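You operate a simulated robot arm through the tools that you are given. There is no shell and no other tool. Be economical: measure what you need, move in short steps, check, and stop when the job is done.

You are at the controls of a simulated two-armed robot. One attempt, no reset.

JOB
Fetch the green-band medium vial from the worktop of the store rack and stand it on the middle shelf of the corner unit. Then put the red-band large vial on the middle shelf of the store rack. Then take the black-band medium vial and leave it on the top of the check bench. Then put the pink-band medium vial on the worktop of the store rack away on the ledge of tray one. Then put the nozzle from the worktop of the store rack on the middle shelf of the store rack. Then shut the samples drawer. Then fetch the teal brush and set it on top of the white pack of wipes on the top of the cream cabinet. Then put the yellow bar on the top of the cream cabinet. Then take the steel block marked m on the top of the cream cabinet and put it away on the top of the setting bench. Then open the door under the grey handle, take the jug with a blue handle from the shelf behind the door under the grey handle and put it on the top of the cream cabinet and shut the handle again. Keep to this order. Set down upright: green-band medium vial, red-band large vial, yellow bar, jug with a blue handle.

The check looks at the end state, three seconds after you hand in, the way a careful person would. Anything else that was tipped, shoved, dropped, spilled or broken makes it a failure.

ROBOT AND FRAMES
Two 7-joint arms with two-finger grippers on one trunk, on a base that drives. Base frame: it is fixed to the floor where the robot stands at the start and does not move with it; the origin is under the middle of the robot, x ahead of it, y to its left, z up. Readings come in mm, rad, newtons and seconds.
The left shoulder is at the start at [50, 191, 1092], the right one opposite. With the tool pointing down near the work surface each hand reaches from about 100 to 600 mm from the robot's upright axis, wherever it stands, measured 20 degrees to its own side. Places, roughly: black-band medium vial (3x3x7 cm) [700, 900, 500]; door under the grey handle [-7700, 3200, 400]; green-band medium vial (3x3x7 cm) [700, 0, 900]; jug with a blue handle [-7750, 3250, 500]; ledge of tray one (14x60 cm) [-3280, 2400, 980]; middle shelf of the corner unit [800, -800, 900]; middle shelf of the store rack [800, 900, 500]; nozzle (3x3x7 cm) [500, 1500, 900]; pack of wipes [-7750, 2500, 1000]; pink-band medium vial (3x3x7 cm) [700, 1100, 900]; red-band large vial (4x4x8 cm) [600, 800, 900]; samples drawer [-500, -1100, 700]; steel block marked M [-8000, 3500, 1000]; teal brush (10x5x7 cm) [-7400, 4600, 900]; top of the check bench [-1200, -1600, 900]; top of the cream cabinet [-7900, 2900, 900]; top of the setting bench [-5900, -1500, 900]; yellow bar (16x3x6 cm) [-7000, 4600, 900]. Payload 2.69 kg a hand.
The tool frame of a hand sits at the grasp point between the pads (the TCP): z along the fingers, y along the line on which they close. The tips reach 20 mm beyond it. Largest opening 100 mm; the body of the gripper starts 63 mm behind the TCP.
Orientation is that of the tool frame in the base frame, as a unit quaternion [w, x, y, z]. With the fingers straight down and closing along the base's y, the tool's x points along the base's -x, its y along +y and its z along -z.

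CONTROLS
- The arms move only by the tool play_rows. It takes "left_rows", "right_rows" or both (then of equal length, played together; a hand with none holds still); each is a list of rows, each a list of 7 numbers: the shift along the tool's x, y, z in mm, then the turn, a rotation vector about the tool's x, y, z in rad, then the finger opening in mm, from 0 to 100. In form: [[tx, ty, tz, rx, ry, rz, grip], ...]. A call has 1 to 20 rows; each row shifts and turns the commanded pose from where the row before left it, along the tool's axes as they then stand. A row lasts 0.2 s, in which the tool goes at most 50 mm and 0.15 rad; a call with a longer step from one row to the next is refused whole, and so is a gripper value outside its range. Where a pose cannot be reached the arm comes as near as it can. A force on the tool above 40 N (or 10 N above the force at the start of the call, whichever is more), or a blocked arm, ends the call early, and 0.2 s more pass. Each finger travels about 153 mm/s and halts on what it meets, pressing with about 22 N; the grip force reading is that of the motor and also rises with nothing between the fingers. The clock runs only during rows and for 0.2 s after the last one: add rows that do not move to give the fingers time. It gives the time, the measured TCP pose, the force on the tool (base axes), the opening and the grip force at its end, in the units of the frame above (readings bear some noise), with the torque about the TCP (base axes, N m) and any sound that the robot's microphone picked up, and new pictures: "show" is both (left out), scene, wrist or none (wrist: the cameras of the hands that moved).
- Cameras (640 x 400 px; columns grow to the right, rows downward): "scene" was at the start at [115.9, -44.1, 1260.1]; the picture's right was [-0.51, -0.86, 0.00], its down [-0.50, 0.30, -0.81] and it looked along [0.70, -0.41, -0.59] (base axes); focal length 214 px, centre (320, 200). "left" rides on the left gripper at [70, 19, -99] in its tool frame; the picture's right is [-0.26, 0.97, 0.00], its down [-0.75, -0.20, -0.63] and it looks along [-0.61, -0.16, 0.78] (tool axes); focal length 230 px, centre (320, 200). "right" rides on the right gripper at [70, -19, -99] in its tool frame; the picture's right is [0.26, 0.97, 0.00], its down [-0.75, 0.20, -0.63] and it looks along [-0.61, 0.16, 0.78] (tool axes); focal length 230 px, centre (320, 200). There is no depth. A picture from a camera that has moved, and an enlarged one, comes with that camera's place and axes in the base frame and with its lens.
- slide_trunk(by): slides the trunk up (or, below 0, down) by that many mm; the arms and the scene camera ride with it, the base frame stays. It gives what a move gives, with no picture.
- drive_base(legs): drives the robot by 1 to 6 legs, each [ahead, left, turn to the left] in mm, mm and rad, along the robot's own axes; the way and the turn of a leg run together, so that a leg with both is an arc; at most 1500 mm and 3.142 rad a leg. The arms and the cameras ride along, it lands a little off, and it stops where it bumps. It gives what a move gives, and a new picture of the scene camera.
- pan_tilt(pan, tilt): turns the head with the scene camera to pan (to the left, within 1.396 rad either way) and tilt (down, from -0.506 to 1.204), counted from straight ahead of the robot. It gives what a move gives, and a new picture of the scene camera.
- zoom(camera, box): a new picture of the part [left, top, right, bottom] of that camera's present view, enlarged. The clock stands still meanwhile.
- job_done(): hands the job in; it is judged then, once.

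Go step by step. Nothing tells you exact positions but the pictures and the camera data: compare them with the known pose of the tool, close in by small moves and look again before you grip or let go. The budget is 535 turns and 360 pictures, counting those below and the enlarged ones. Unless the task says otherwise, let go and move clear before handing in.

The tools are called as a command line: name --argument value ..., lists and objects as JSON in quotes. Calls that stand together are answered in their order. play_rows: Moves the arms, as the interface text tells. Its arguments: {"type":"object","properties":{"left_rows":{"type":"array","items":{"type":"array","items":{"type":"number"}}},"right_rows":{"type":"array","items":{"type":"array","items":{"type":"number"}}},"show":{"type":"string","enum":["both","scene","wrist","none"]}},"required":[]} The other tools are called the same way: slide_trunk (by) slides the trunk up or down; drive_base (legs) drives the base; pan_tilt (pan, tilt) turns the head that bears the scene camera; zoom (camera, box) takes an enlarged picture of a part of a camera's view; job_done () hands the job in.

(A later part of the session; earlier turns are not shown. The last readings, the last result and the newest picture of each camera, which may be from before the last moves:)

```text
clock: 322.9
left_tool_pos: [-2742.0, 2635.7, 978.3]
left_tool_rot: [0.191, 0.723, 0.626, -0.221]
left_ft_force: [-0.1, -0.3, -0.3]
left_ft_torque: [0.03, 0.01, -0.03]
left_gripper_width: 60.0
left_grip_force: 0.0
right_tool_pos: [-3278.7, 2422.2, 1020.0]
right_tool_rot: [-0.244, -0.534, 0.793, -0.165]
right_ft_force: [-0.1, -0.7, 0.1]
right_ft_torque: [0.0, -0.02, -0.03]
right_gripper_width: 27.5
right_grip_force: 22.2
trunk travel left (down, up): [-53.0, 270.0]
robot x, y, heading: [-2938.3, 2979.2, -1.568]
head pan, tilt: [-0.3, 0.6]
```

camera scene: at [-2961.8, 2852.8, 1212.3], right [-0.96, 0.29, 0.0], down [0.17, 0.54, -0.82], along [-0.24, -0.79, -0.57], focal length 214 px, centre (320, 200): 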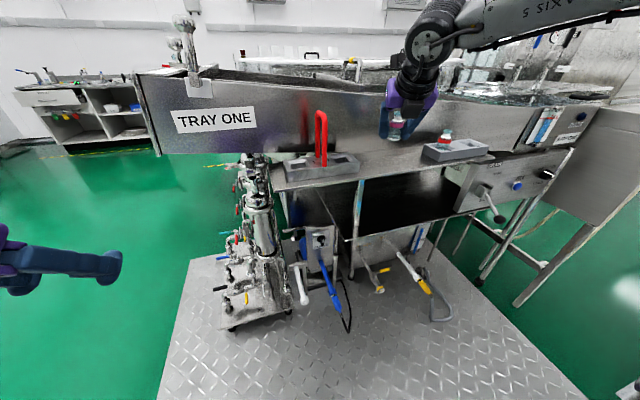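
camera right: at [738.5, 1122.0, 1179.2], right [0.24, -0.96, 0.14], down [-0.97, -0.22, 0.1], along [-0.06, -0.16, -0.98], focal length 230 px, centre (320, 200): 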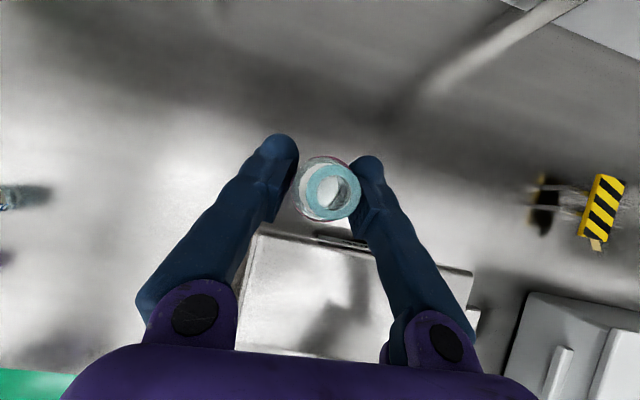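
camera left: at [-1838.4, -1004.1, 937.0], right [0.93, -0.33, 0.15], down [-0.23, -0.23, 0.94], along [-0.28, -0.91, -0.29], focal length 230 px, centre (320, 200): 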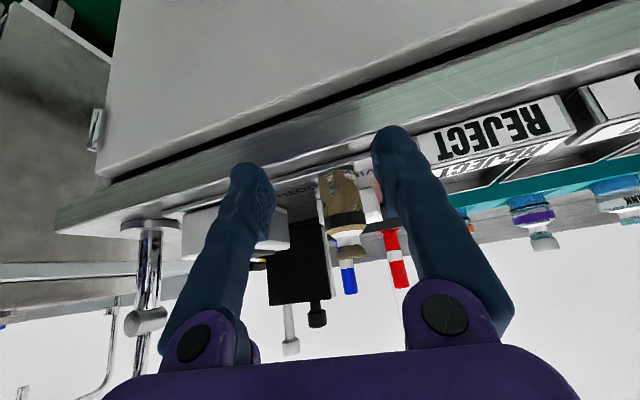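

slide_trunk --by -4

slide_trunk --by -4

zoom --camera "scene" --box '[340, 80, 480, 180]'

```text
clock: 323.4
left_tool_pos: [-2742.4, 2635.5, 973.6]
left_tool_rot: [0.192, 0.723, 0.626, -0.22]
left_ft_force: [-0.4, -0.3, -0.5]
left_ft_torque: [-0.03, 0.0, 0.03]
left_gripper_width: 59.9
left_grip_force: 0.2
right_tool_pos: [-3279.4, 2421.0, 1014.8]
right_tool_rot: [-0.242, -0.535, 0.793, -0.165]
right_ft_force: [-0.6, -0.2, -0.7]
right_ft_torque: [-0.05, -0.04, -0.01]
right_gripper_width: 27.4
right_grip_force: 22.7
trunk travel left (down, up): [-49.0, 274.0]
robot x, y, heading: [-2934.9, 2977.0, -1.568]
head pan, tilt: [-0.3, 0.6]
```

```text
clock: 323.9
left_tool_pos: [-2743.1, 2636.3, 968.5]
left_tool_rot: [0.191, 0.724, 0.626, -0.221]
left_ft_force: [0.6, 0.2, -0.1]
left_ft_torque: [-0.01, 0.02, -0.02]
left_gripper_width: 60.0
left_grip_force: 0.0
right_tool_pos: [-3279.7, 2421.7, 1012.8]
right_tool_rot: [-0.242, -0.534, 0.793, -0.165]
right_ft_force: [0.9, -0.8, -0.2]
right_ft_torque: [-0.01, 0.02, -0.02]
right_gripper_width: 27.5
right_grip_force: 22.2
trunk travel left (down, up): [-45.0, 278.0]
robot x, y, heading: [-2936.0, 2979.2, -1.565]
head pan, tilt: [-0.3, 0.6]
```

```text
4.00 times, centred on (410, 130) of scene
camera zoom: at [-2961.8, 2853.7, 1157.4], right [-0.96, 0.29, 0.0], down [0.17, 0.54, -0.83], along [-0.24, -0.79, -0.56], focal length 858 px, centre (-40, 480)
```

zoom: 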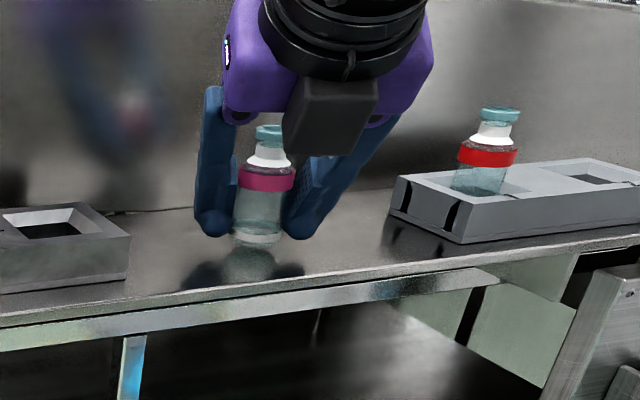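

slide_trunk --by -3

slide_trunk --by -3

zoom --camera "scene" --box '[340, 60, 480, 160]'

```text
clock: 324.5
left_tool_pos: [-2742.7, 2637.2, 966.2]
left_tool_rot: [0.191, 0.723, 0.625, -0.221]
left_ft_force: [0.7, 0.4, -0.4]
left_ft_torque: [-0.01, 0.01, 0.0]
left_gripper_width: 60.0
left_grip_force: 0.1
right_tool_pos: [-3277.8, 2421.0, 1008.2]
right_tool_rot: [-0.242, -0.535, 0.793, -0.164]
right_ft_force: [-1.4, -0.2, 1.4]
right_ft_torque: [-0.03, -0.04, 0.04]
right_gripper_width: 27.3
right_grip_force: 21.9
trunk travel left (down, up): [-42.0, 281.0]
robot x, y, heading: [-2938.1, 2976.3, -1.567]
head pan, tilt: [-0.3, 0.6]
```

```text
clock: 325.0
left_tool_pos: [-2741.5, 2636.0, 964.2]
left_tool_rot: [0.192, 0.722, 0.626, -0.222]
left_ft_force: [0.0, 0.4, -1.2]
left_ft_torque: [-0.01, 0.03, 0.01]
left_gripper_width: 60.2
left_grip_force: 0.0
right_tool_pos: [-3279.5, 2421.2, 1007.5]
right_tool_rot: [-0.243, -0.535, 0.792, -0.167]
right_ft_force: [-1.6, -0.5, 9.4]
right_ft_torque: [-0.03, 0.07, -0.01]
right_gripper_width: 27.6
right_grip_force: 22.2
trunk travel left (down, up): [-39.0, 284.0]
robot x, y, heading: [-2938.8, 2978.9, -1.568]
head pan, tilt: [-0.3, 0.6]
```

```text
4.00 times, centred on (410, 110) of scene
camera zoom: at [-2961.6, 2854.3, 1151.7], right [-0.96, 0.29, 0.0], down [0.17, 0.54, -0.83], along [-0.24, -0.79, -0.56], focal length 858 px, centre (-40, 560)
```

zoom: 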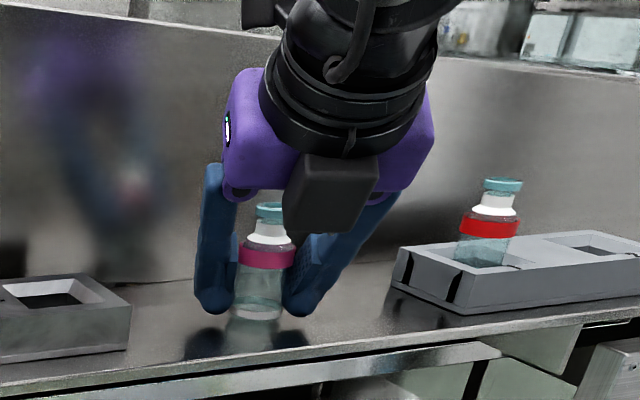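

Contact (9 N) and upright. Release and back out along the tool axis.

play_rows --right_rows '[[0, 0, 0, 0, 0, 0, 34], [0, 0, 0, 0, 0, 0, 50], [0, 0, 0, 0, 0, 0, 54], [0, 0, -25, 0, 0, 0, 54], [0, 0, -40, 0, 0, 0, 60], [0, 0, -40, 0, 0, 0, 60]]' --show "wrist"

zoom --camera "scene" --box '[340, 60, 480, 160]'

```text
clock: 326.4
left_tool_pos: [-2743.2, 2637.1, 963.8]
left_tool_rot: [0.192, 0.722, 0.627, -0.221]
left_ft_force: [-0.3, 0.2, 0.7]
left_ft_torque: [0.02, -0.01, 0.0]
left_gripper_width: 60.0
left_grip_force: 0.1
right_tool_pos: [-3257.1, 2476.4, 1091.7]
right_tool_rot: [-0.242, -0.535, 0.792, -0.165]
right_ft_force: [0.4, 0.3, 0.6]
right_ft_torque: [-0.02, 0.02, 0.0]
right_gripper_width: 59.9
right_grip_force: 0.2
trunk travel left (down, up): [-39.0, 284.0]
robot x, y, heading: [-2941.5, 2973.4, -1.573]
head pan, tilt: [-0.3, 0.6]
camera right: at [-3240.6, 2466.7, 1213.6], right [-0.98, 0.16, 0.14], down [0.18, 0.98, 0.1], along [-0.12, 0.12, -0.98], focal length 230 px, centre (320, 200)
```

right: 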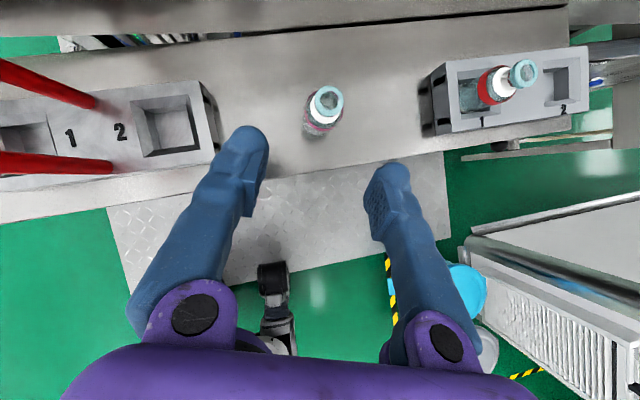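

```text
4.00 times, centred on (410, 110) of scene
camera zoom: at [-2961.6, 2853.9, 1151.5], right [-0.96, 0.29, 0.0], down [0.17, 0.54, -0.83], along [-0.24, -0.79, -0.56], focal length 858 px, centre (-40, 560)
```

zoom: 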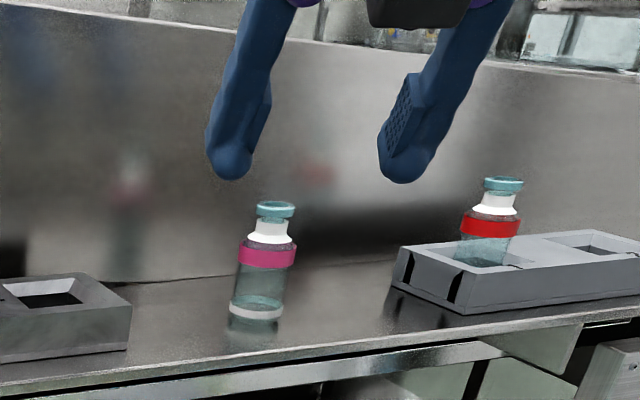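

Pink vial placed on the ledge. Return to the store rack for the nozzle.

drive_base --legs '[[-300, 0, 0], [0, 0, 1.57], [798, -177, 0], [865, -950, 0], [800, -900, 0]]'

slide_trunk --by 130

pan_tilt --pan 0.15 --tilt 0.6

```text
clock: 352.5
left_tool_pos: [-119.7, 1452.5, 964.2]
left_tool_rot: [0.292, 0.065, 0.954, -0.021]
left_ft_force: [-0.5, 0.2, -1.3]
left_ft_torque: [-0.01, 0.01, -0.02]
left_gripper_width: 59.8
left_grip_force: 0.1
right_tool_pos: [46.2, 938.9, 1092.2]
right_tool_rot: [0.053, 0.94, -0.179, 0.287]
right_ft_force: [-0.4, -0.2, -0.7]
right_ft_torque: [0.0, 0.0, 0.02]
right_gripper_width: 60.0
right_grip_force: 0.0
trunk travel left (down, up): [-39.0, 284.0]
robot x, y, heading: [-459.4, 1255.0, 0.01]
head pan, tilt: [-0.3, 0.6]
camera scene: at [-333.6, 1231.2, 1151.4], right [-0.28, -0.96, 0.0], down [-0.54, 0.16, -0.83], along [0.79, -0.23, -0.56], focal length 214 px, centre (320, 200)
```

scene: 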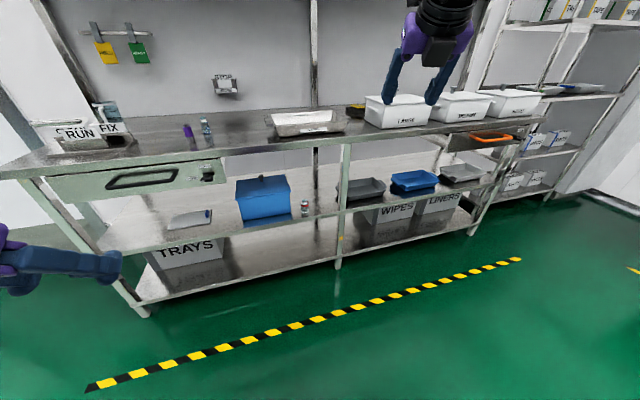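

```text
clock: 354.0
left_tool_pos: [-118.5, 1452.8, 1093.0]
left_tool_rot: [0.292, 0.065, 0.954, -0.02]
left_ft_force: [-0.3, -0.3, 0.6]
left_ft_torque: [0.0, -0.02, 0.03]
left_gripper_width: 59.9
left_grip_force: 0.0
right_tool_pos: [45.1, 939.4, 1222.0]
right_tool_rot: [0.054, 0.939, -0.179, 0.288]
right_ft_force: [-1.1, -0.8, 0.3]
right_ft_torque: [0.0, 0.01, 0.0]
right_gripper_width: 60.1
right_grip_force: 0.1
trunk travel left (down, up): [-169.0, 154.0]
robot x, y, heading: [-458.4, 1258.0, 0.013]
head pan, tilt: [-0.3, 0.6]
```

```text
clock: 354.9
left_tool_pos: [-118.5, 1453.5, 1094.1]
left_tool_rot: [0.293, 0.065, 0.954, -0.02]
left_ft_force: [-0.6, -0.7, -0.2]
left_ft_torque: [-0.03, 0.0, 0.03]
left_gripper_width: 60.2
left_grip_force: 0.1
right_tool_pos: [45.4, 940.4, 1221.0]
right_tool_rot: [0.054, 0.94, -0.178, 0.287]
right_ft_force: [-0.5, -0.3, 0.5]
right_ft_torque: [-0.02, 0.01, -0.01]
right_gripper_width: 60.0
right_grip_force: 0.1
trunk travel left (down, up): [-169.0, 154.0]
robot x, y, heading: [-456.1, 1253.8, 0.01]
head pan, tilt: [0.15, 0.6]
camera scene: at [-331.2, 1270.6, 1281.4], right [0.16, -0.99, 0.0], down [-0.56, -0.09, -0.83], along [0.81, 0.13, -0.56], focal length 214 px, centre (320, 200)
```

scene: 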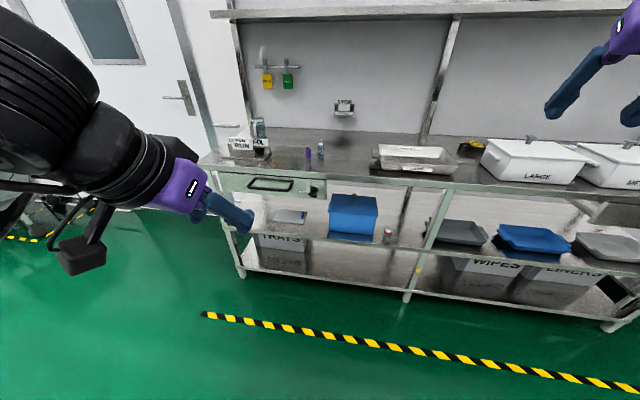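

Nozzle at about (560, 1476). Drive forward so the left hand can take it.

drive_base --legs '[[475, 15, -0.01]]'

play_rows --left_rows '[[-10, 0, 40, 0, 0, 0, 60], [-10, 0, 40, 0, 0, 0, 60], [0, 0, 20, 0, 0, 0, 60], [0, 0, 0, 0, 0, 0, 60]]' --show "both"

```text
clock: 357.8
left_tool_pos: [354.1, 1467.4, 1095.0]
left_tool_rot: [0.292, 0.069, 0.954, -0.021]
left_ft_force: [-0.1, -1.3, 0.3]
left_ft_torque: [0.01, 0.02, -0.01]
left_gripper_width: 60.3
left_grip_force: 0.2
right_tool_pos: [514.1, 954.7, 1221.1]
right_tool_rot: [0.055, 0.939, -0.182, 0.287]
right_ft_force: [-0.9, 0.2, 0.0]
right_ft_torque: [0.01, -0.02, 0.02]
right_gripper_width: 60.0
right_grip_force: 0.1
trunk travel left (down, up): [-169.0, 154.0]
robot x, y, heading: [13.0, 1275.4, 0.008]
head pan, tilt: [0.15, 0.6]
camera scene: at [140.4, 1288.2, 1281.4], right [0.15, -0.99, 0.0], down [-0.56, -0.09, -0.82], along [0.82, 0.13, -0.57], focal length 214 px, centre (320, 200)
```

scene: 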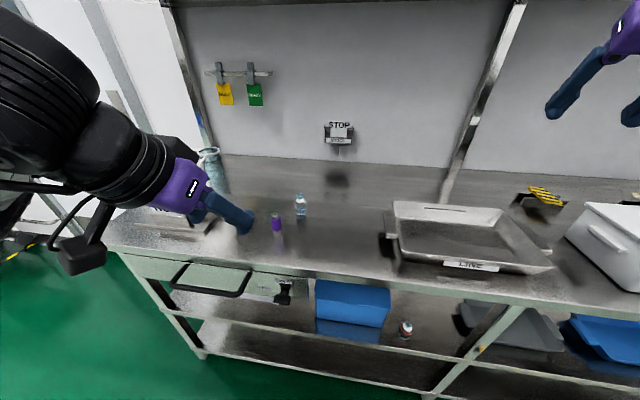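

```text
clock: 358.8
left_tool_pos: [425.5, 1458.1, 1021.0]
left_tool_rot: [0.291, 0.069, 0.954, -0.021]
left_ft_force: [-0.4, -0.1, -0.8]
left_ft_torque: [0.05, 0.0, -0.02]
left_gripper_width: 60.0
left_grip_force: 0.0
right_tool_pos: [514.1, 952.5, 1222.2]
right_tool_rot: [0.054, 0.938, -0.182, 0.288]
right_ft_force: [-0.2, 0.0, -0.2]
right_ft_torque: [0.0, 0.02, 0.04]
right_gripper_width: 60.1
right_grip_force: 0.0
trunk travel left (down, up): [-169.0, 154.0]
robot x, y, heading: [10.0, 1276.0, 0.001]
head pan, tilt: [0.15, 0.6]
camera scene: at [139.9, 1288.1, 1281.4], right [0.15, -0.99, 0.0], down [-0.56, -0.09, -0.83], along [0.82, 0.13, -0.56], focal length 214 px, centre (320, 200)
camera left: at [316.0, 1491.5, 1064.2], right [0.35, 0.93, 0.14], down [0.24, -0.24, 0.94], along [0.91, -0.3, -0.3], focal length 230 px, centre (320, 200)
```

scene: 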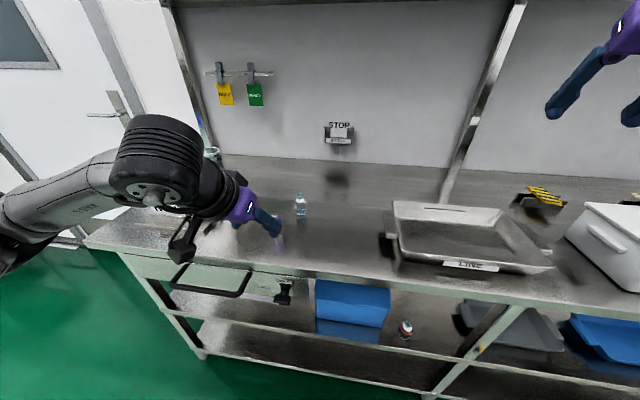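
left: 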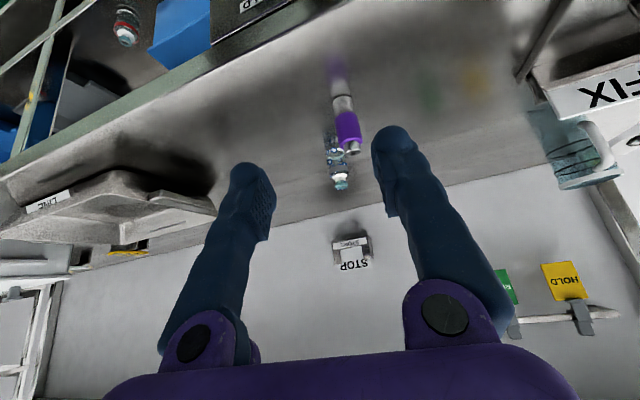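

Nozzle around (548, 1466). Shift and approach partially.

play_rows --left_rows '[[-20, 13, 25, 0, 0, 0, 60], [-20, 13, 25, 0, 0, 0, 60], [0, 0, 35, 0, 0, 0, 60], [0, 0, 15, 0, 0, 0, 60], [0, 0, 0, 0, 0, 0, 60]]' --show "both"

```text
clock: 360.0
left_tool_pos: [516.8, 1470.5, 961.5]
left_tool_rot: [0.291, 0.069, 0.954, -0.021]
left_ft_force: [0.5, 0.1, -0.2]
left_ft_torque: [-0.01, 0.01, -0.03]
left_gripper_width: 60.1
left_grip_force: 0.0
right_tool_pos: [513.6, 953.5, 1222.7]
right_tool_rot: [0.055, 0.939, -0.183, 0.287]
right_ft_force: [0.4, -0.3, 0.4]
right_ft_torque: [0.02, 0.0, -0.03]
right_gripper_width: 59.9
right_grip_force: 0.0
trunk travel left (down, up): [-169.0, 154.0]
robot x, y, heading: [10.2, 1273.2, 0.003]
head pan, tilt: [0.15, 0.6]
camera scene: at [140.0, 1288.2, 1281.4], right [0.15, -0.99, 0.0], down [-0.56, -0.09, -0.83], along [0.82, 0.13, -0.56], focal length 214 px, centre (320, 200)
camera left: at [406.7, 1505.1, 1004.2], right [0.35, 0.93, 0.14], down [0.24, -0.24, 0.94], along [0.91, -0.3, -0.3], focal length 230 px, centre (320, 200)
```

scene: 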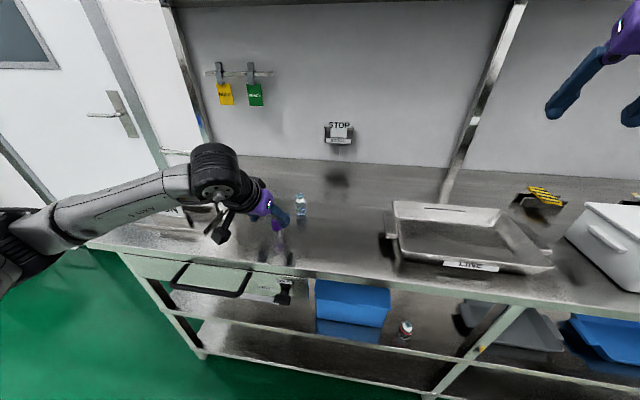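
left: 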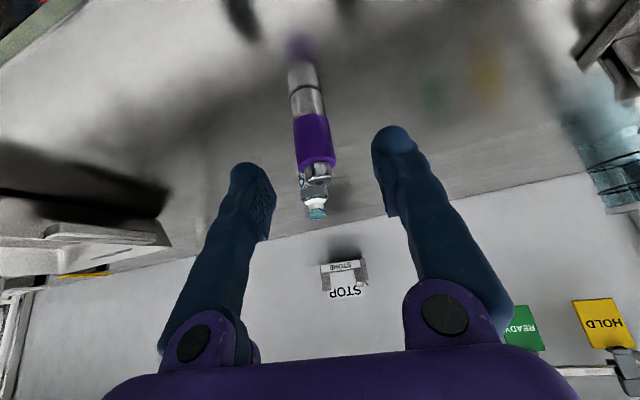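

play_rows --left_rows '[[7, -4, 15, 0, 0, 0, 60], [6, -1, 18, 0, 0, 0, 60], [0, 0, 0, 0, 0, 0, 60]]' --show "wrist"

```text
clock: 360.8
left_tool_pos: [522.6, 1465.1, 925.0]
left_tool_rot: [0.291, 0.069, 0.954, -0.022]
left_ft_force: [0.6, 0.3, 0.0]
left_ft_torque: [-0.03, -0.01, 0.01]
left_gripper_width: 60.0
left_grip_force: 0.1
right_tool_pos: [514.5, 954.1, 1222.9]
right_tool_rot: [0.055, 0.938, -0.184, 0.287]
right_ft_force: [1.2, 0.0, 0.1]
right_ft_torque: [-0.01, -0.02, -0.03]
right_gripper_width: 60.0
right_grip_force: 0.1
trunk travel left (down, up): [-169.0, 154.0]
robot x, y, heading: [10.9, 1276.0, 0.002]
head pan, tilt: [0.15, 0.6]
camera left: at [413.5, 1498.6, 969.2], right [0.35, 0.93, 0.14], down [0.24, -0.24, 0.94], along [0.91, -0.3, -0.3], focal length 230 px, centre (320, 200)
```

left: 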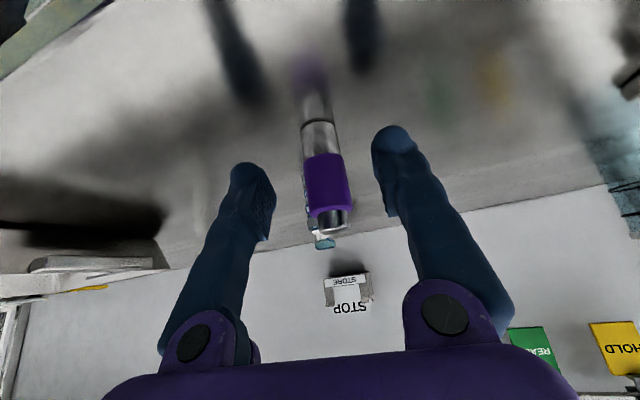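

Refined: nozzle at (546, 1461). Final approach and grip.

play_rows --left_rows '[[-7, 0, 13, 0, 0, 0, 60], [-6, 0, 13, 0, 0, 0, 60], [0, 0, 0, 0, 0, 0, 60]]' --show "wrist"

```text
clock: 361.6
left_tool_pos: [547.8, 1460.5, 911.8]
left_tool_rot: [0.292, 0.069, 0.954, -0.02]
left_ft_force: [-0.6, 0.7, -0.7]
left_ft_torque: [-0.02, 0.03, -0.01]
left_gripper_width: 60.3
left_grip_force: 0.0
right_tool_pos: [513.9, 953.8, 1221.4]
right_tool_rot: [0.055, 0.939, -0.183, 0.287]
right_ft_force: [0.7, -0.2, -0.6]
right_ft_torque: [0.0, 0.0, -0.01]
right_gripper_width: 59.9
right_grip_force: 0.0
trunk travel left (down, up): [-169.0, 154.0]
robot x, y, heading: [11.3, 1272.4, 0.007]
head pan, tilt: [0.15, 0.6]
camera left: at [439.4, 1495.0, 955.6], right [0.35, 0.93, 0.14], down [0.24, -0.24, 0.94], along [0.91, -0.3, -0.3], focal length 230 px, centre (320, 200)
```

left: 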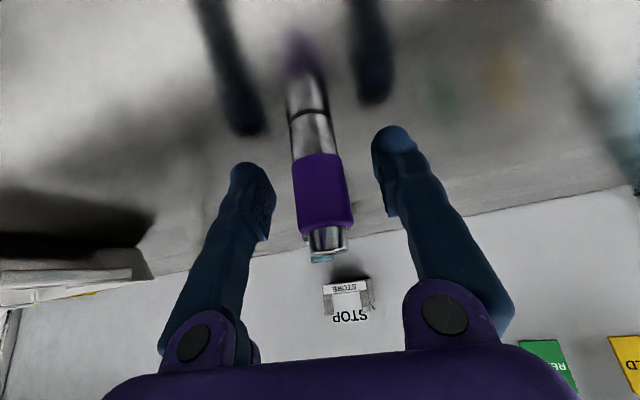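

play_rows --left_rows '[[0, 0, 0, 0, 0, 0, 44], [0, 0, 0, 0, 0, 0, 28], [0, 0, 0, 0, 0, 0, 15], [0, 0, 0, 0, 0, 0, 15], [-14, 0, -20, 0, 0, 0, 15], [-17, 0, -25, 0, 0, 0, 15], [-17, 0, -25, 0, 0, 0, 15]]' --show "wrist"

```text
clock: 363.2
left_tool_pos: [550.5, 1460.0, 997.7]
left_tool_rot: [0.292, 0.069, 0.954, -0.021]
left_ft_force: [-0.2, -0.3, -0.7]
left_ft_torque: [-0.01, 0.03, 0.01]
left_gripper_width: 17.9
left_grip_force: 22.4
right_tool_pos: [513.1, 953.2, 1221.9]
right_tool_rot: [0.055, 0.938, -0.183, 0.288]
right_ft_force: [-0.3, -0.2, 0.5]
right_ft_torque: [0.02, -0.01, 0.0]
right_gripper_width: 60.1
right_grip_force: 0.1
trunk travel left (down, up): [-169.0, 154.0]
robot x, y, heading: [8.2, 1276.8, 0.003]
head pan, tilt: [0.15, 0.6]
camera left: at [439.7, 1495.2, 1040.0], right [0.35, 0.93, 0.14], down [0.24, -0.24, 0.94], along [0.91, -0.3, -0.3], focal length 230 px, centre (320, 200)
```

left: 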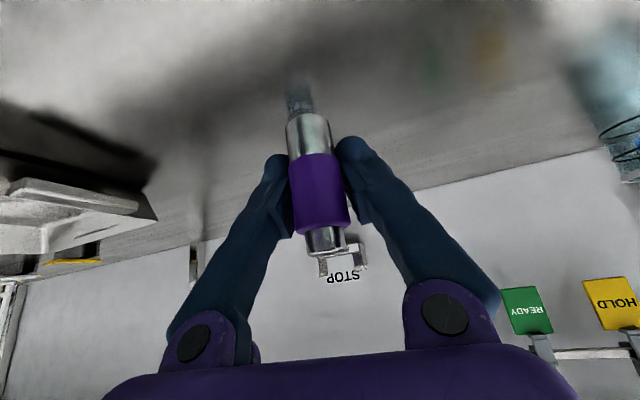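

The grip width is only 18 mm on a ~30 mm body, so it's held off-centre. I'll set it back down and re-grip deeper.

play_rows --left_rows '[[17, 0, 25, 0, 0, 0, 15], [17, 0, 25, 0, 0, 0, 15], [11, 0, 16, 0, 0, 0, 15], [2, 0, 3, 0, 0, 0, 15], [0, 0, 0, 0, 0, 0, 15]]' --show "wrist"

```text
clock: 364.4
left_tool_pos: [548.9, 1460.8, 912.8]
left_tool_rot: [0.292, 0.07, 0.954, -0.021]
left_ft_force: [-0.4, 0.0, -0.6]
left_ft_torque: [0.0, 0.0, 0.05]
left_gripper_width: 18.0
left_grip_force: 22.3
right_tool_pos: [514.2, 954.4, 1222.6]
right_tool_rot: [0.055, 0.939, -0.183, 0.288]
right_ft_force: [-1.4, -0.1, -0.3]
right_ft_torque: [0.02, 0.01, -0.02]
right_gripper_width: 59.9
right_grip_force: 0.0
trunk travel left (down, up): [-169.0, 154.0]
robot x, y, heading: [14.8, 1272.8, 0.002]
head pan, tilt: [0.15, 0.6]
camera left: at [439.3, 1495.3, 956.4], right [0.35, 0.93, 0.14], down [0.24, -0.24, 0.94], along [0.91, -0.3, -0.3], focal length 230 px, centre (320, 200)
```

left: 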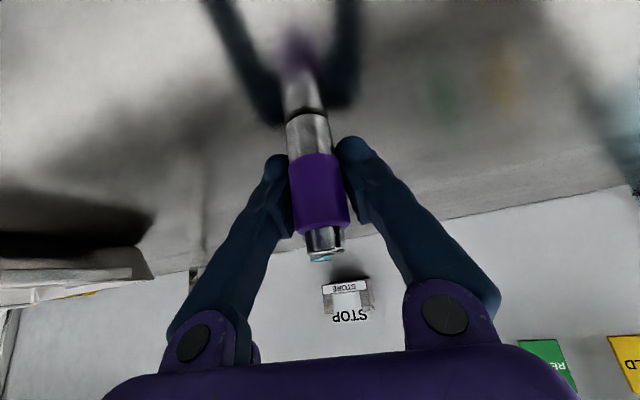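

play_rows --left_rows '[[0.6, 0, 0.9, 0, 0, 0, 15], [0, 0, 0, 0, 0, 0, 26], [0, 0, 0, 0, 0, 0, 44], [0, 0, 0, 0, 0, 0, 48], [-8, 0, 5.5, 0, 0, 0, 48], [0, 0, 0, 0, 0, 0, 30], [0, 0, 0, 0, 0, 0, 12], [0, 0, 0, 0, 0, 0, 12], [0, 0, 0, 0, 0, 0, 12]]' --show "wrist"

```text
clock: 366.4
left_tool_pos: [559.5, 1460.5, 912.3]
left_tool_rot: [0.291, 0.069, 0.954, -0.021]
left_ft_force: [0.7, -0.1, 0.3]
left_ft_torque: [-0.01, 0.02, 0.02]
left_gripper_width: 12.1
left_grip_force: 0.0
right_tool_pos: [514.8, 952.9, 1222.3]
right_tool_rot: [0.055, 0.938, -0.183, 0.288]
right_ft_force: [0.0, -0.7, -0.1]
right_ft_torque: [0.0, -0.03, 0.02]
right_gripper_width: 59.9
right_grip_force: 0.1
trunk travel left (down, up): [-169.0, 154.0]
robot x, y, heading: [14.6, 1272.0, 0.002]
head pan, tilt: [0.15, 0.6]
camera left: at [449.4, 1494.0, 955.8], right [0.35, 0.93, 0.14], down [0.24, -0.24, 0.94], along [0.91, -0.3, -0.3], focal length 230 px, centre (320, 200)
```

left: 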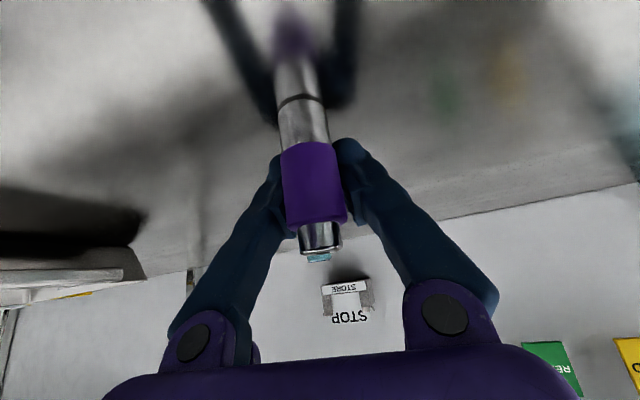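

I overshot: the nozzle sits on the near side of the pads. Open and move back ~28 mm before gripping.

play_rows --left_rows '[[0, 0, 0, 0, 0, 0, 36], [0, 0, 0, 0, 0, 0, 54], [0, 0, 0, 0, 0, 0, 56], [12, 0, -8, 0, 0, 0, 56], [12, 0, -8, 0, 0, 0, 56], [0, 0, 0, 0, 0, 0, 56]]' --show "wrist"

```text
clock: 367.8
left_tool_pos: [531.2, 1464.0, 911.1]
left_tool_rot: [0.292, 0.069, 0.954, -0.021]
left_ft_force: [0.0, -0.1, -0.5]
left_ft_torque: [0.0, -0.05, 0.03]
left_gripper_width: 56.0
left_grip_force: 0.0
right_tool_pos: [514.3, 953.2, 1223.0]
right_tool_rot: [0.056, 0.938, -0.183, 0.288]
right_ft_force: [0.3, 0.2, -1.4]
right_ft_torque: [-0.01, -0.01, -0.04]
right_gripper_width: 60.0
right_grip_force: 0.1
trunk travel left (down, up): [-169.0, 154.0]
robot x, y, heading: [12.0, 1272.5, 0.002]
head pan, tilt: [0.15, 0.6]
camera left: at [420.9, 1498.0, 955.1], right [0.35, 0.93, 0.14], down [0.24, -0.24, 0.94], along [0.91, -0.3, -0.3], focal length 230 px, centre (320, 200)
```

left: 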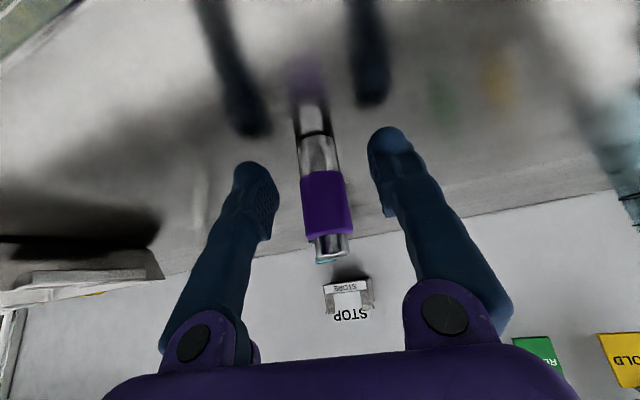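

play_rows --left_rows '[[-4, 3, 2.8, 0, 0, 0, 56], [0, 0, 0, 0, 0, 0, 36], [0, 0, 0, 0, 0, 0, 20], [0, 0, 0, 0, 0, 0, 12], [0, 0, 0, 0, 0, 0, 12]]' --show "wrist"

```text
clock: 369.0
left_tool_pos: [535.8, 1465.2, 911.7]
left_tool_rot: [0.291, 0.069, 0.954, -0.021]
left_ft_force: [-0.3, 0.4, 1.3]
left_ft_torque: [0.01, -0.02, 0.0]
left_gripper_width: 23.5
left_grip_force: 21.8
right_tool_pos: [514.3, 953.2, 1221.8]
right_tool_rot: [0.055, 0.938, -0.183, 0.289]
right_ft_force: [-0.3, 0.4, -0.1]
right_ft_torque: [0.01, -0.01, -0.04]
right_gripper_width: 59.8
right_grip_force: 0.0
trunk travel left (down, up): [-169.0, 154.0]
robot x, y, heading: [13.4, 1279.1, 0.004]
head pan, tilt: [0.15, 0.6]
camera left: at [426.3, 1500.3, 955.4], right [0.35, 0.93, 0.14], down [0.24, -0.24, 0.94], along [0.91, -0.3, -0.3], focal length 230 px, centre (320, 200)
```

left: 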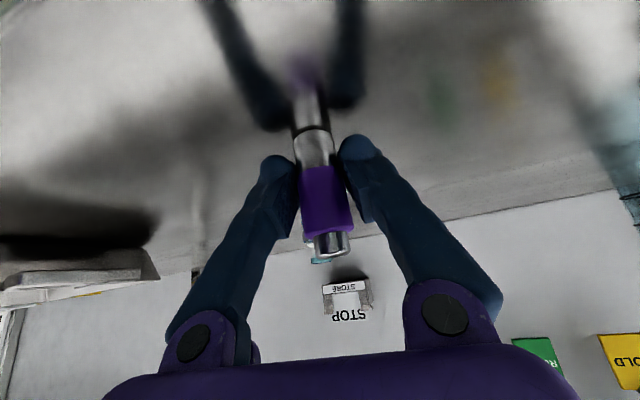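

Now a full 23.5 mm grip. Lift, back off, shift right and go low for the middle shelf.

play_rows --left_rows '[[-14, 0, -20, 0, 0, 0, 12], [-17, 0, -25, 0, 0, 0, 12], [-17, 0, -25, 0, 0, 0, 12], [0, 0, 0, 0, 0, 0, 12]]' --right_rows '[[17, 0, -25, 0, 0, 0, 60], [17, 0, -25, 0, 0, 0, 60], [17, 0, -25, 0, 0, 0, 60], [0, 0, 0, 0, 0, 0, 60]]' --show "wrist"

drive_base --legs '[[-340, 0, 0], [0, -500, 0]]'

slide_trunk --by -167

```text
clock: 370.0
left_tool_pos: [537.1, 1466.5, 997.8]
left_tool_rot: [0.292, 0.069, 0.954, -0.021]
left_ft_force: [-0.5, 0.3, -1.4]
left_ft_torque: [0.01, 0.04, 0.0]
left_gripper_width: 23.2
left_grip_force: 22.2
right_tool_pos: [515.8, 954.1, 1312.3]
right_tool_rot: [0.055, 0.939, -0.182, 0.287]
right_ft_force: [-0.5, -0.7, -0.5]
right_ft_torque: [-0.02, 0.01, 0.01]
right_gripper_width: 59.8
right_grip_force: 0.0
trunk travel left (down, up): [-169.0, 154.0]
robot x, y, heading: [11.4, 1272.2, 0.004]
head pan, tilt: [0.15, 0.6]
camera right: at [523.7, 969.3, 1434.1], right [-0.16, -0.98, 0.14], down [-0.98, 0.18, 0.1], along [-0.12, -0.12, -0.98], focal length 230 px, centre (320, 200)
camera left: at [426.9, 1500.4, 1041.0], right [0.35, 0.93, 0.14], down [0.24, -0.24, 0.94], along [0.91, -0.3, -0.3], focal length 230 px, centre (320, 200)
```

right: 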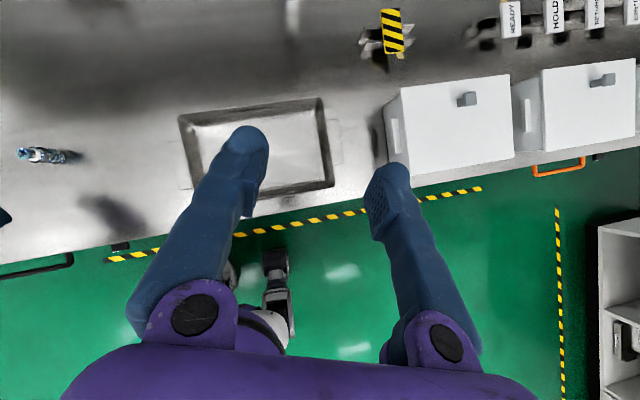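
left: 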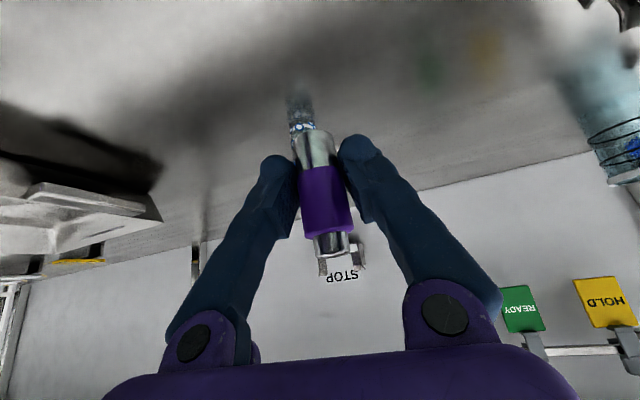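

```text
clock: 376.7
left_tool_pos: [197.9, 968.5, 997.9]
left_tool_rot: [0.291, 0.069, 0.954, -0.021]
left_ft_force: [0.0, 0.7, -0.7]
left_ft_torque: [0.01, -0.01, 0.0]
left_gripper_width: 23.0
left_grip_force: 22.0
right_tool_pos: [176.1, 455.6, 1312.4]
right_tool_rot: [0.055, 0.938, -0.183, 0.288]
right_ft_force: [0.7, -0.1, 0.2]
right_ft_torque: [-0.02, -0.02, -0.02]
right_gripper_width: 59.8
right_grip_force: 0.0
trunk travel left (down, up): [-169.0, 154.0]
robot x, y, heading: [-324.4, 773.0, 0.004]
head pan, tilt: [0.15, 0.6]
camera scene: at [-198.5, 789.5, 1281.4], right [0.15, -0.99, 0.0], down [-0.56, -0.09, -0.83], along [0.82, 0.13, -0.56], focal length 214 px, centre (320, 200)
```

scene: 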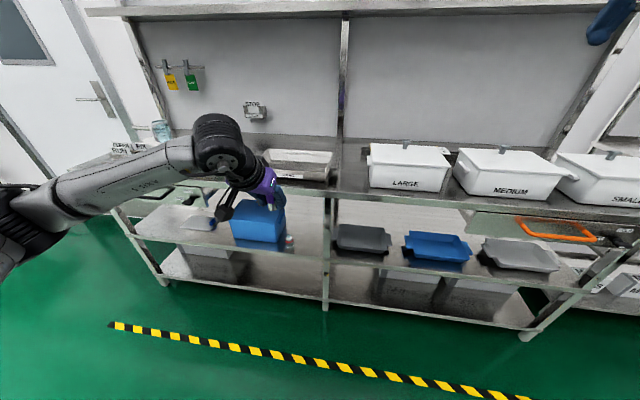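

```text
clock: 378.6
left_tool_pos: [197.6, 967.6, 830.4]
left_tool_rot: [0.292, 0.069, 0.954, -0.022]
left_ft_force: [-0.1, 0.0, -0.6]
left_ft_torque: [-0.02, -0.02, 0.0]
left_gripper_width: 22.9
left_grip_force: 22.2
right_tool_pos: [175.3, 455.8, 1146.1]
right_tool_rot: [0.056, 0.938, -0.183, 0.288]
right_ft_force: [0.5, 0.5, 1.3]
right_ft_torque: [0.0, 0.02, 0.0]
right_gripper_width: 59.7
right_grip_force: 0.0
trunk travel left (down, up): [-2.0, 321.0]
robot x, y, heading: [-327.5, 779.8, 0.006]
head pan, tilt: [0.15, 0.6]
```

play_rows --left_rows '[[35.7, -2.7, 19.9, 0, 0, 0, 12], [35.7, -2.7, 19.9, 0, 0, 0, 12], [35.7, -2.7, 19.9, 0, 0, 0, 12], [35.7, -2.7, 19.9, 0, 0, 0, 12], [35.7, -2.7, 19.9, 0, 0, 0, 12], [35.7, -2.7, 19.9, 0, 0, 0, 12], [35.7, -2.7, 19.9, 0, 0, 0, 12], [-30, 5.3, 20, 0, 0, 0, 12], [-30, 5.3, 20, 0, 0, 0, 12], [0, 0, 0, 0, 0, 0, 12]]' --show "wrist"

```text
clock: 380.8
left_tool_pos: [140.1, 966.0, 575.1]
left_tool_rot: [0.291, 0.069, 0.954, -0.021]
left_ft_force: [-0.2, -0.2, -0.7]
left_ft_torque: [0.0, 0.03, 0.0]
left_gripper_width: 23.3
left_grip_force: 21.6
right_tool_pos: [176.7, 455.3, 1145.6]
right_tool_rot: [0.056, 0.939, -0.183, 0.288]
right_ft_force: [-0.9, 0.2, 1.3]
right_ft_torque: [0.01, -0.02, 0.02]
right_gripper_width: 60.1
right_grip_force: 0.1
trunk travel left (down, up): [-2.0, 321.0]
robot x, y, heading: [-326.0, 772.3, 0.004]
head pan, tilt: [0.15, 0.6]
camera left: at [30.9, 1000.9, 619.2], right [0.35, 0.93, 0.14], down [0.24, -0.24, 0.94], along [0.91, -0.29, -0.3], focal length 230 px, centre (320, 200)
```

left: 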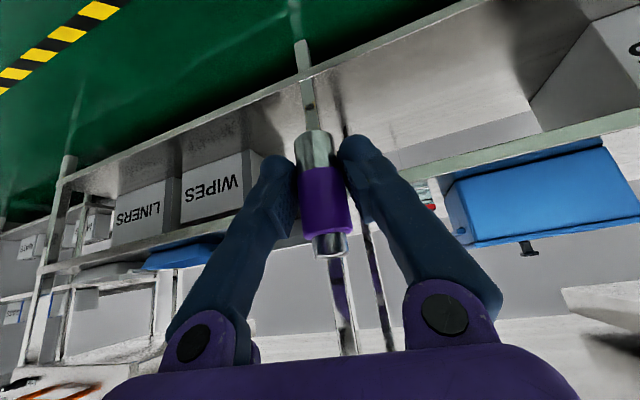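

drive_base --legs '[[300, 0, 0]]'

zoom --camera "left" --box '[0, 0, 640, 400]'

```text
clock: 382.8
left_tool_pos: [439.3, 969.9, 576.4]
left_tool_rot: [0.292, 0.067, 0.954, -0.02]
left_ft_force: [-0.3, -0.7, -0.3]
left_ft_torque: [-0.01, -0.03, 0.01]
left_gripper_width: 23.1
left_grip_force: 22.0
right_tool_pos: [476.1, 457.1, 1146.2]
right_tool_rot: [0.055, 0.939, -0.18, 0.288]
right_ft_force: [0.1, -1.0, -0.2]
right_ft_torque: [0.02, 0.02, -0.01]
right_gripper_width: 60.0
right_grip_force: 0.0
trunk travel left (down, up): [-2.0, 321.0]
robot x, y, heading: [-30.2, 773.1, -0.0]
head pan, tilt: [0.15, 0.6]
camera scene: at [100.7, 791.4, 1114.4], right [0.16, -0.99, 0.0], down [-0.56, -0.09, -0.82], along [0.81, 0.13, -0.57], focal length 214 px, centre (320, 200)
```

scene: 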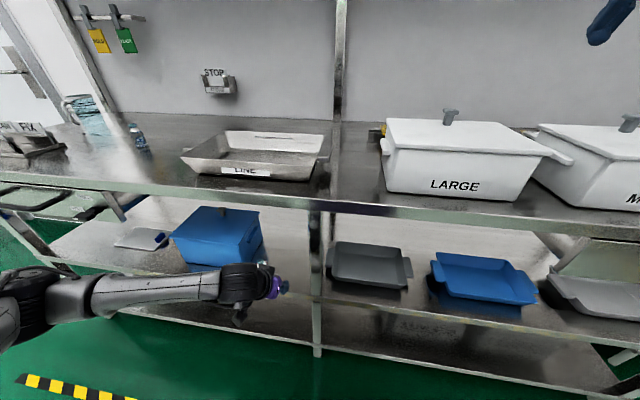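

```text
1.00 times, centred on (320, 200) of left (not enlarged: the box is as wide or as high as the picture)
camera zoom: at [329.2, 1003.1, 619.1], right [0.35, 0.93, 0.14], down [0.24, -0.24, 0.94], along [0.91, -0.29, -0.3], focal length 230 px, centre (320, 200)
```

zoom: 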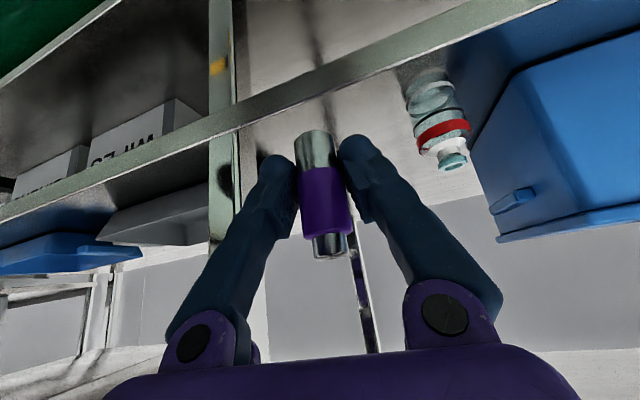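

drive_base --legs '[[88, 0, 0]]'

play_rows --left_rows '[[10, 0, 14.5, 0, 0, 0, 12], [10, 0, 14.5, 0, 0, 0, 12], [5, 0, 7.5, 0, 0, 0, 12], [0, 0, 0, 0, 0, 0, 12]]' --show "wrist"

```text
clock: 383.9
left_tool_pos: [526.3, 970.3, 575.2]
left_tool_rot: [0.292, 0.068, 0.954, -0.02]
left_ft_force: [-0.3, -0.4, -0.9]
left_ft_torque: [0.02, -0.03, 0.0]
left_gripper_width: 23.2
left_grip_force: 21.9
right_tool_pos: [563.7, 457.3, 1145.1]
right_tool_rot: [0.055, 0.939, -0.182, 0.286]
right_ft_force: [-0.4, 0.5, 0.7]
right_ft_torque: [0.0, 0.0, 0.04]
right_gripper_width: 60.0
right_grip_force: 0.0
trunk travel left (down, up): [-2.0, 321.0]
robot x, y, heading: [60.5, 778.9, 0.009]
head pan, tilt: [0.15, 0.6]
camera scene: at [188.0, 791.9, 1114.3], right [0.16, -0.99, 0.0], down [-0.56, -0.09, -0.82], along [0.81, 0.13, -0.57], focal length 214 px, centre (320, 200)
```

scene: 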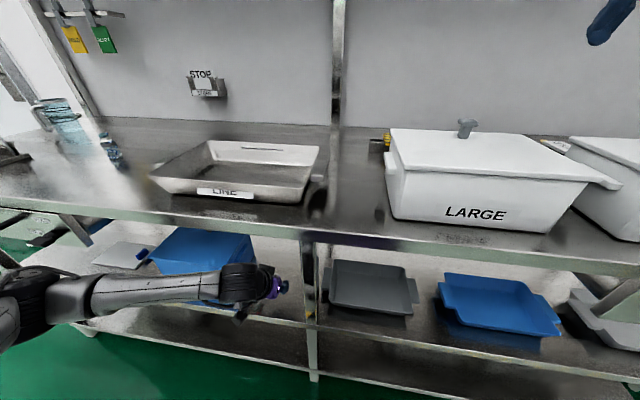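

```text
clock: 384.9
left_tool_pos: [525.9, 970.6, 531.2]
left_tool_rot: [0.291, 0.068, 0.954, -0.021]
left_ft_force: [0.3, 0.7, -0.8]
left_ft_torque: [0.02, 0.0, -0.04]
left_gripper_width: 22.9
left_grip_force: 22.2
right_tool_pos: [564.2, 457.4, 1146.4]
right_tool_rot: [0.054, 0.938, -0.181, 0.289]
right_ft_force: [0.4, 0.0, 0.7]
right_ft_torque: [0.02, 0.02, -0.05]
right_gripper_width: 60.2
right_grip_force: 0.0
trunk travel left (down, up): [-2.0, 321.0]
robot x, y, heading: [62.5, 777.2, 0.007]
head pan, tilt: [0.15, 0.6]
camera left: at [416.1, 1004.3, 574.4], right [0.35, 0.93, 0.14], down [0.24, -0.24, 0.94], along [0.91, -0.29, -0.3], focal length 230 px, centre (320, 200)
```

left: 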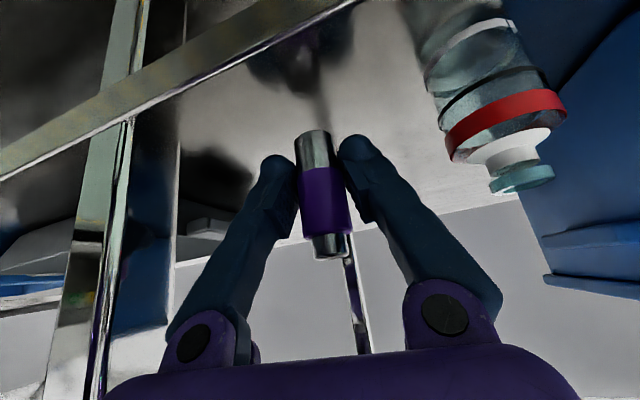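

play_rows --left_rows '[[4.5, 0, 6.6, 0, 0, 0, 12], [3.4, 0, 5, 0, 0, 0, 12], [1.7, 0, 2.5, 0, 0, 0, 12], [0, 0, 0, 0, 0, 0, 12]]' --show "none"

play_rows --left_rows '[[1.4, 0, 2.1, 0, 0, 0, 12], [1.1, 0, 1.7, 0, 0, 0, 12], [0, 0, 0, 0, 0, 0, 12]]' --show "wrist"

```text
clock: 385.9
left_tool_pos: [524.8, 970.8, 514.9]
left_tool_rot: [0.292, 0.068, 0.954, -0.021]
left_ft_force: [0.0, -0.4, -0.8]
left_ft_torque: [0.01, -0.04, 0.04]
left_gripper_width: 23.3
left_grip_force: 22.0
right_tool_pos: [563.4, 458.0, 1144.5]
right_tool_rot: [0.054, 0.939, -0.181, 0.287]
right_ft_force: [-0.4, -0.1, 0.4]
right_ft_torque: [0.03, 0.0, 0.0]
right_gripper_width: 60.1
right_grip_force: 0.1
trunk travel left (down, up): [-2.0, 321.0]
robot x, y, heading: [60.4, 776.6, 0.01]
head pan, tilt: [0.15, 0.6]
```

```text
clock: 386.7
left_tool_pos: [524.9, 970.4, 511.5]
left_tool_rot: [0.292, 0.067, 0.954, -0.02]
left_ft_force: [-1.5, -0.1, 6.2]
left_ft_torque: [0.05, 0.16, 0.0]
left_gripper_width: 23.0
left_grip_force: 22.3
right_tool_pos: [562.0, 458.7, 1145.9]
right_tool_rot: [0.053, 0.939, -0.181, 0.288]
right_ft_force: [1.1, 0.2, 0.2]
right_ft_torque: [-0.02, -0.01, -0.04]
right_gripper_width: 60.1
right_grip_force: 0.2
trunk travel left (down, up): [-2.0, 321.0]
robot x, y, heading: [60.4, 777.0, 0.008]
head pan, tilt: [0.15, 0.6]
camera left: at [416.0, 1003.8, 554.1], right [0.35, 0.93, 0.14], down [0.24, -0.24, 0.94], along [0.91, -0.29, -0.3], focal length 230 px, centre (320, 200)
```

left: 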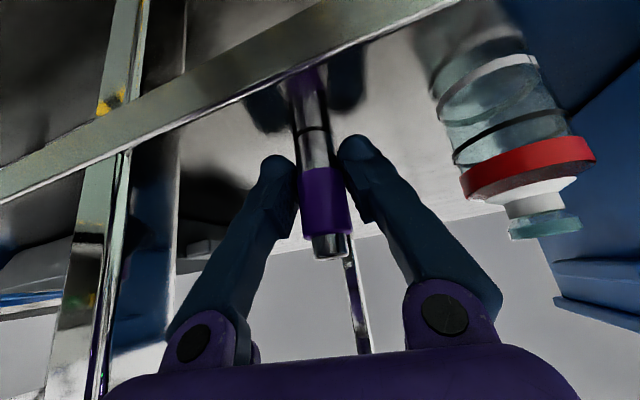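

Contact (6 N). Release and back out.

play_rows --left_rows '[[0, 0, 0, 0, 0, 0, 30], [0, 0, 0, 0, 0, 0, 44], [0, 0, 0, 0, 0, 0, 46], [20, -4, -14, 0, 0, 0, 46], [25, -4, -17, 0, 0, 0, 46], [25, -4, -17, 0, 0, 0, 46]]' --show "wrist"

drive_base --legs '[[-330, 0, 0]]'

zoom --camera "scene" --box '[180, 160, 420, 310]'

```text
clock: 388.1
left_tool_pos: [497.4, 981.7, 517.7]
left_tool_rot: [0.289, 0.067, 0.955, -0.02]
left_ft_force: [1.0, 0.1, 1.4]
left_ft_torque: [0.03, -0.01, -0.01]
left_gripper_width: 46.0
left_grip_force: 0.0
left hand out of reach, approached as far as the arm can: row 4, 5, 6
right_tool_pos: [562.9, 458.1, 1145.8]
right_tool_rot: [0.054, 0.939, -0.182, 0.288]
right_ft_force: [0.3, -0.9, -0.2]
right_ft_torque: [-0.02, 0.03, 0.04]
right_gripper_width: 59.9
right_grip_force: 0.1
trunk travel left (down, up): [-2.0, 321.0]
robot x, y, heading: [56.0, 776.7, 0.003]
head pan, tilt: [0.15, 0.6]
camera left: at [388.2, 1016.7, 560.9], right [0.35, 0.93, 0.14], down [0.24, -0.24, 0.94], along [0.91, -0.29, -0.31], focal length 230 px, centre (320, 200)
```

left: 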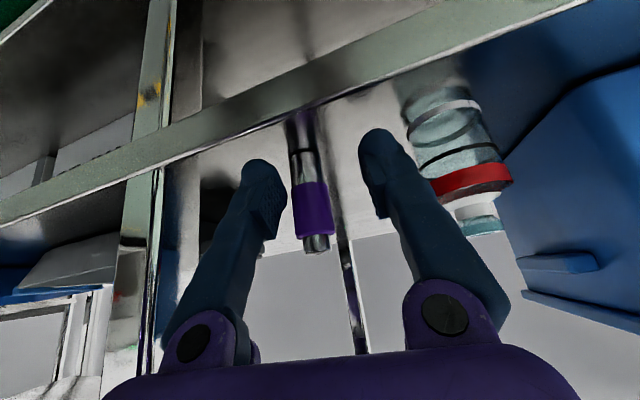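

```text
clock: 390.3
left_tool_pos: [169.2, 982.2, 517.6]
left_tool_rot: [0.29, 0.066, 0.955, -0.02]
left_ft_force: [0.1, -0.4, 0.1]
left_ft_torque: [-0.01, -0.01, 0.01]
left_gripper_width: 45.9
left_grip_force: 0.0
right_tool_pos: [237.6, 457.7, 1146.0]
right_tool_rot: [0.053, 0.939, -0.179, 0.288]
right_ft_force: [0.1, -0.7, -0.2]
right_ft_torque: [-0.02, -0.03, 0.03]
right_gripper_width: 59.9
right_grip_force: 0.1
trunk travel left (down, up): [-2.0, 321.0]
robot x, y, heading: [-270.3, 770.3, 0.008]
head pan, tilt: [0.15, 0.6]
camera scene: at [-140.2, 789.7, 1114.5], right [0.16, -0.99, 0.0], down [-0.56, -0.09, -0.83], along [0.81, 0.13, -0.56], focal length 214 px, centre (320, 200)
```

scene: 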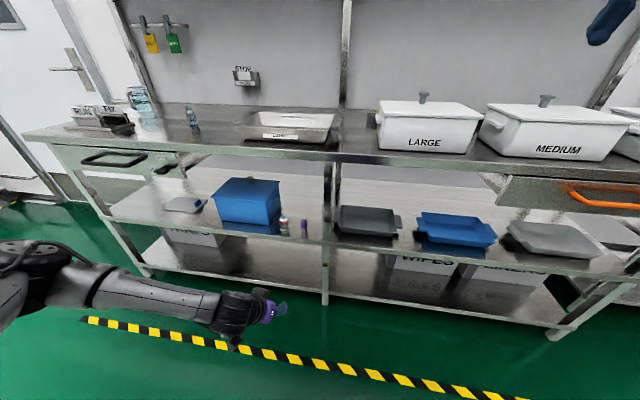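

```text
2.67 times, centred on (300, 235) of scene
camera zoom: at [-140.2, 789.7, 1114.5], right [0.16, -0.99, 0.0], down [-0.56, -0.09, -0.83], along [0.81, 0.13, -0.56], focal length 572 px, centre (373, 107)
```

zoom: 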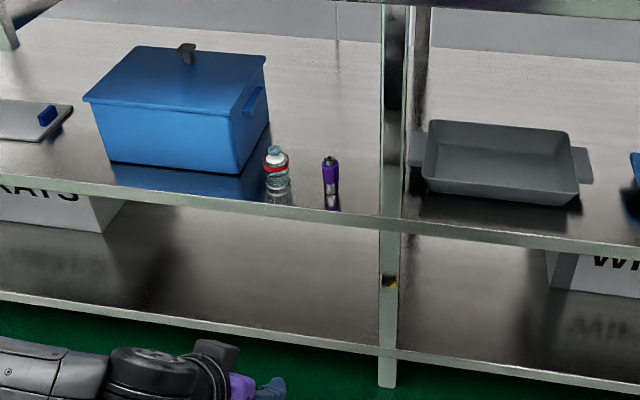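

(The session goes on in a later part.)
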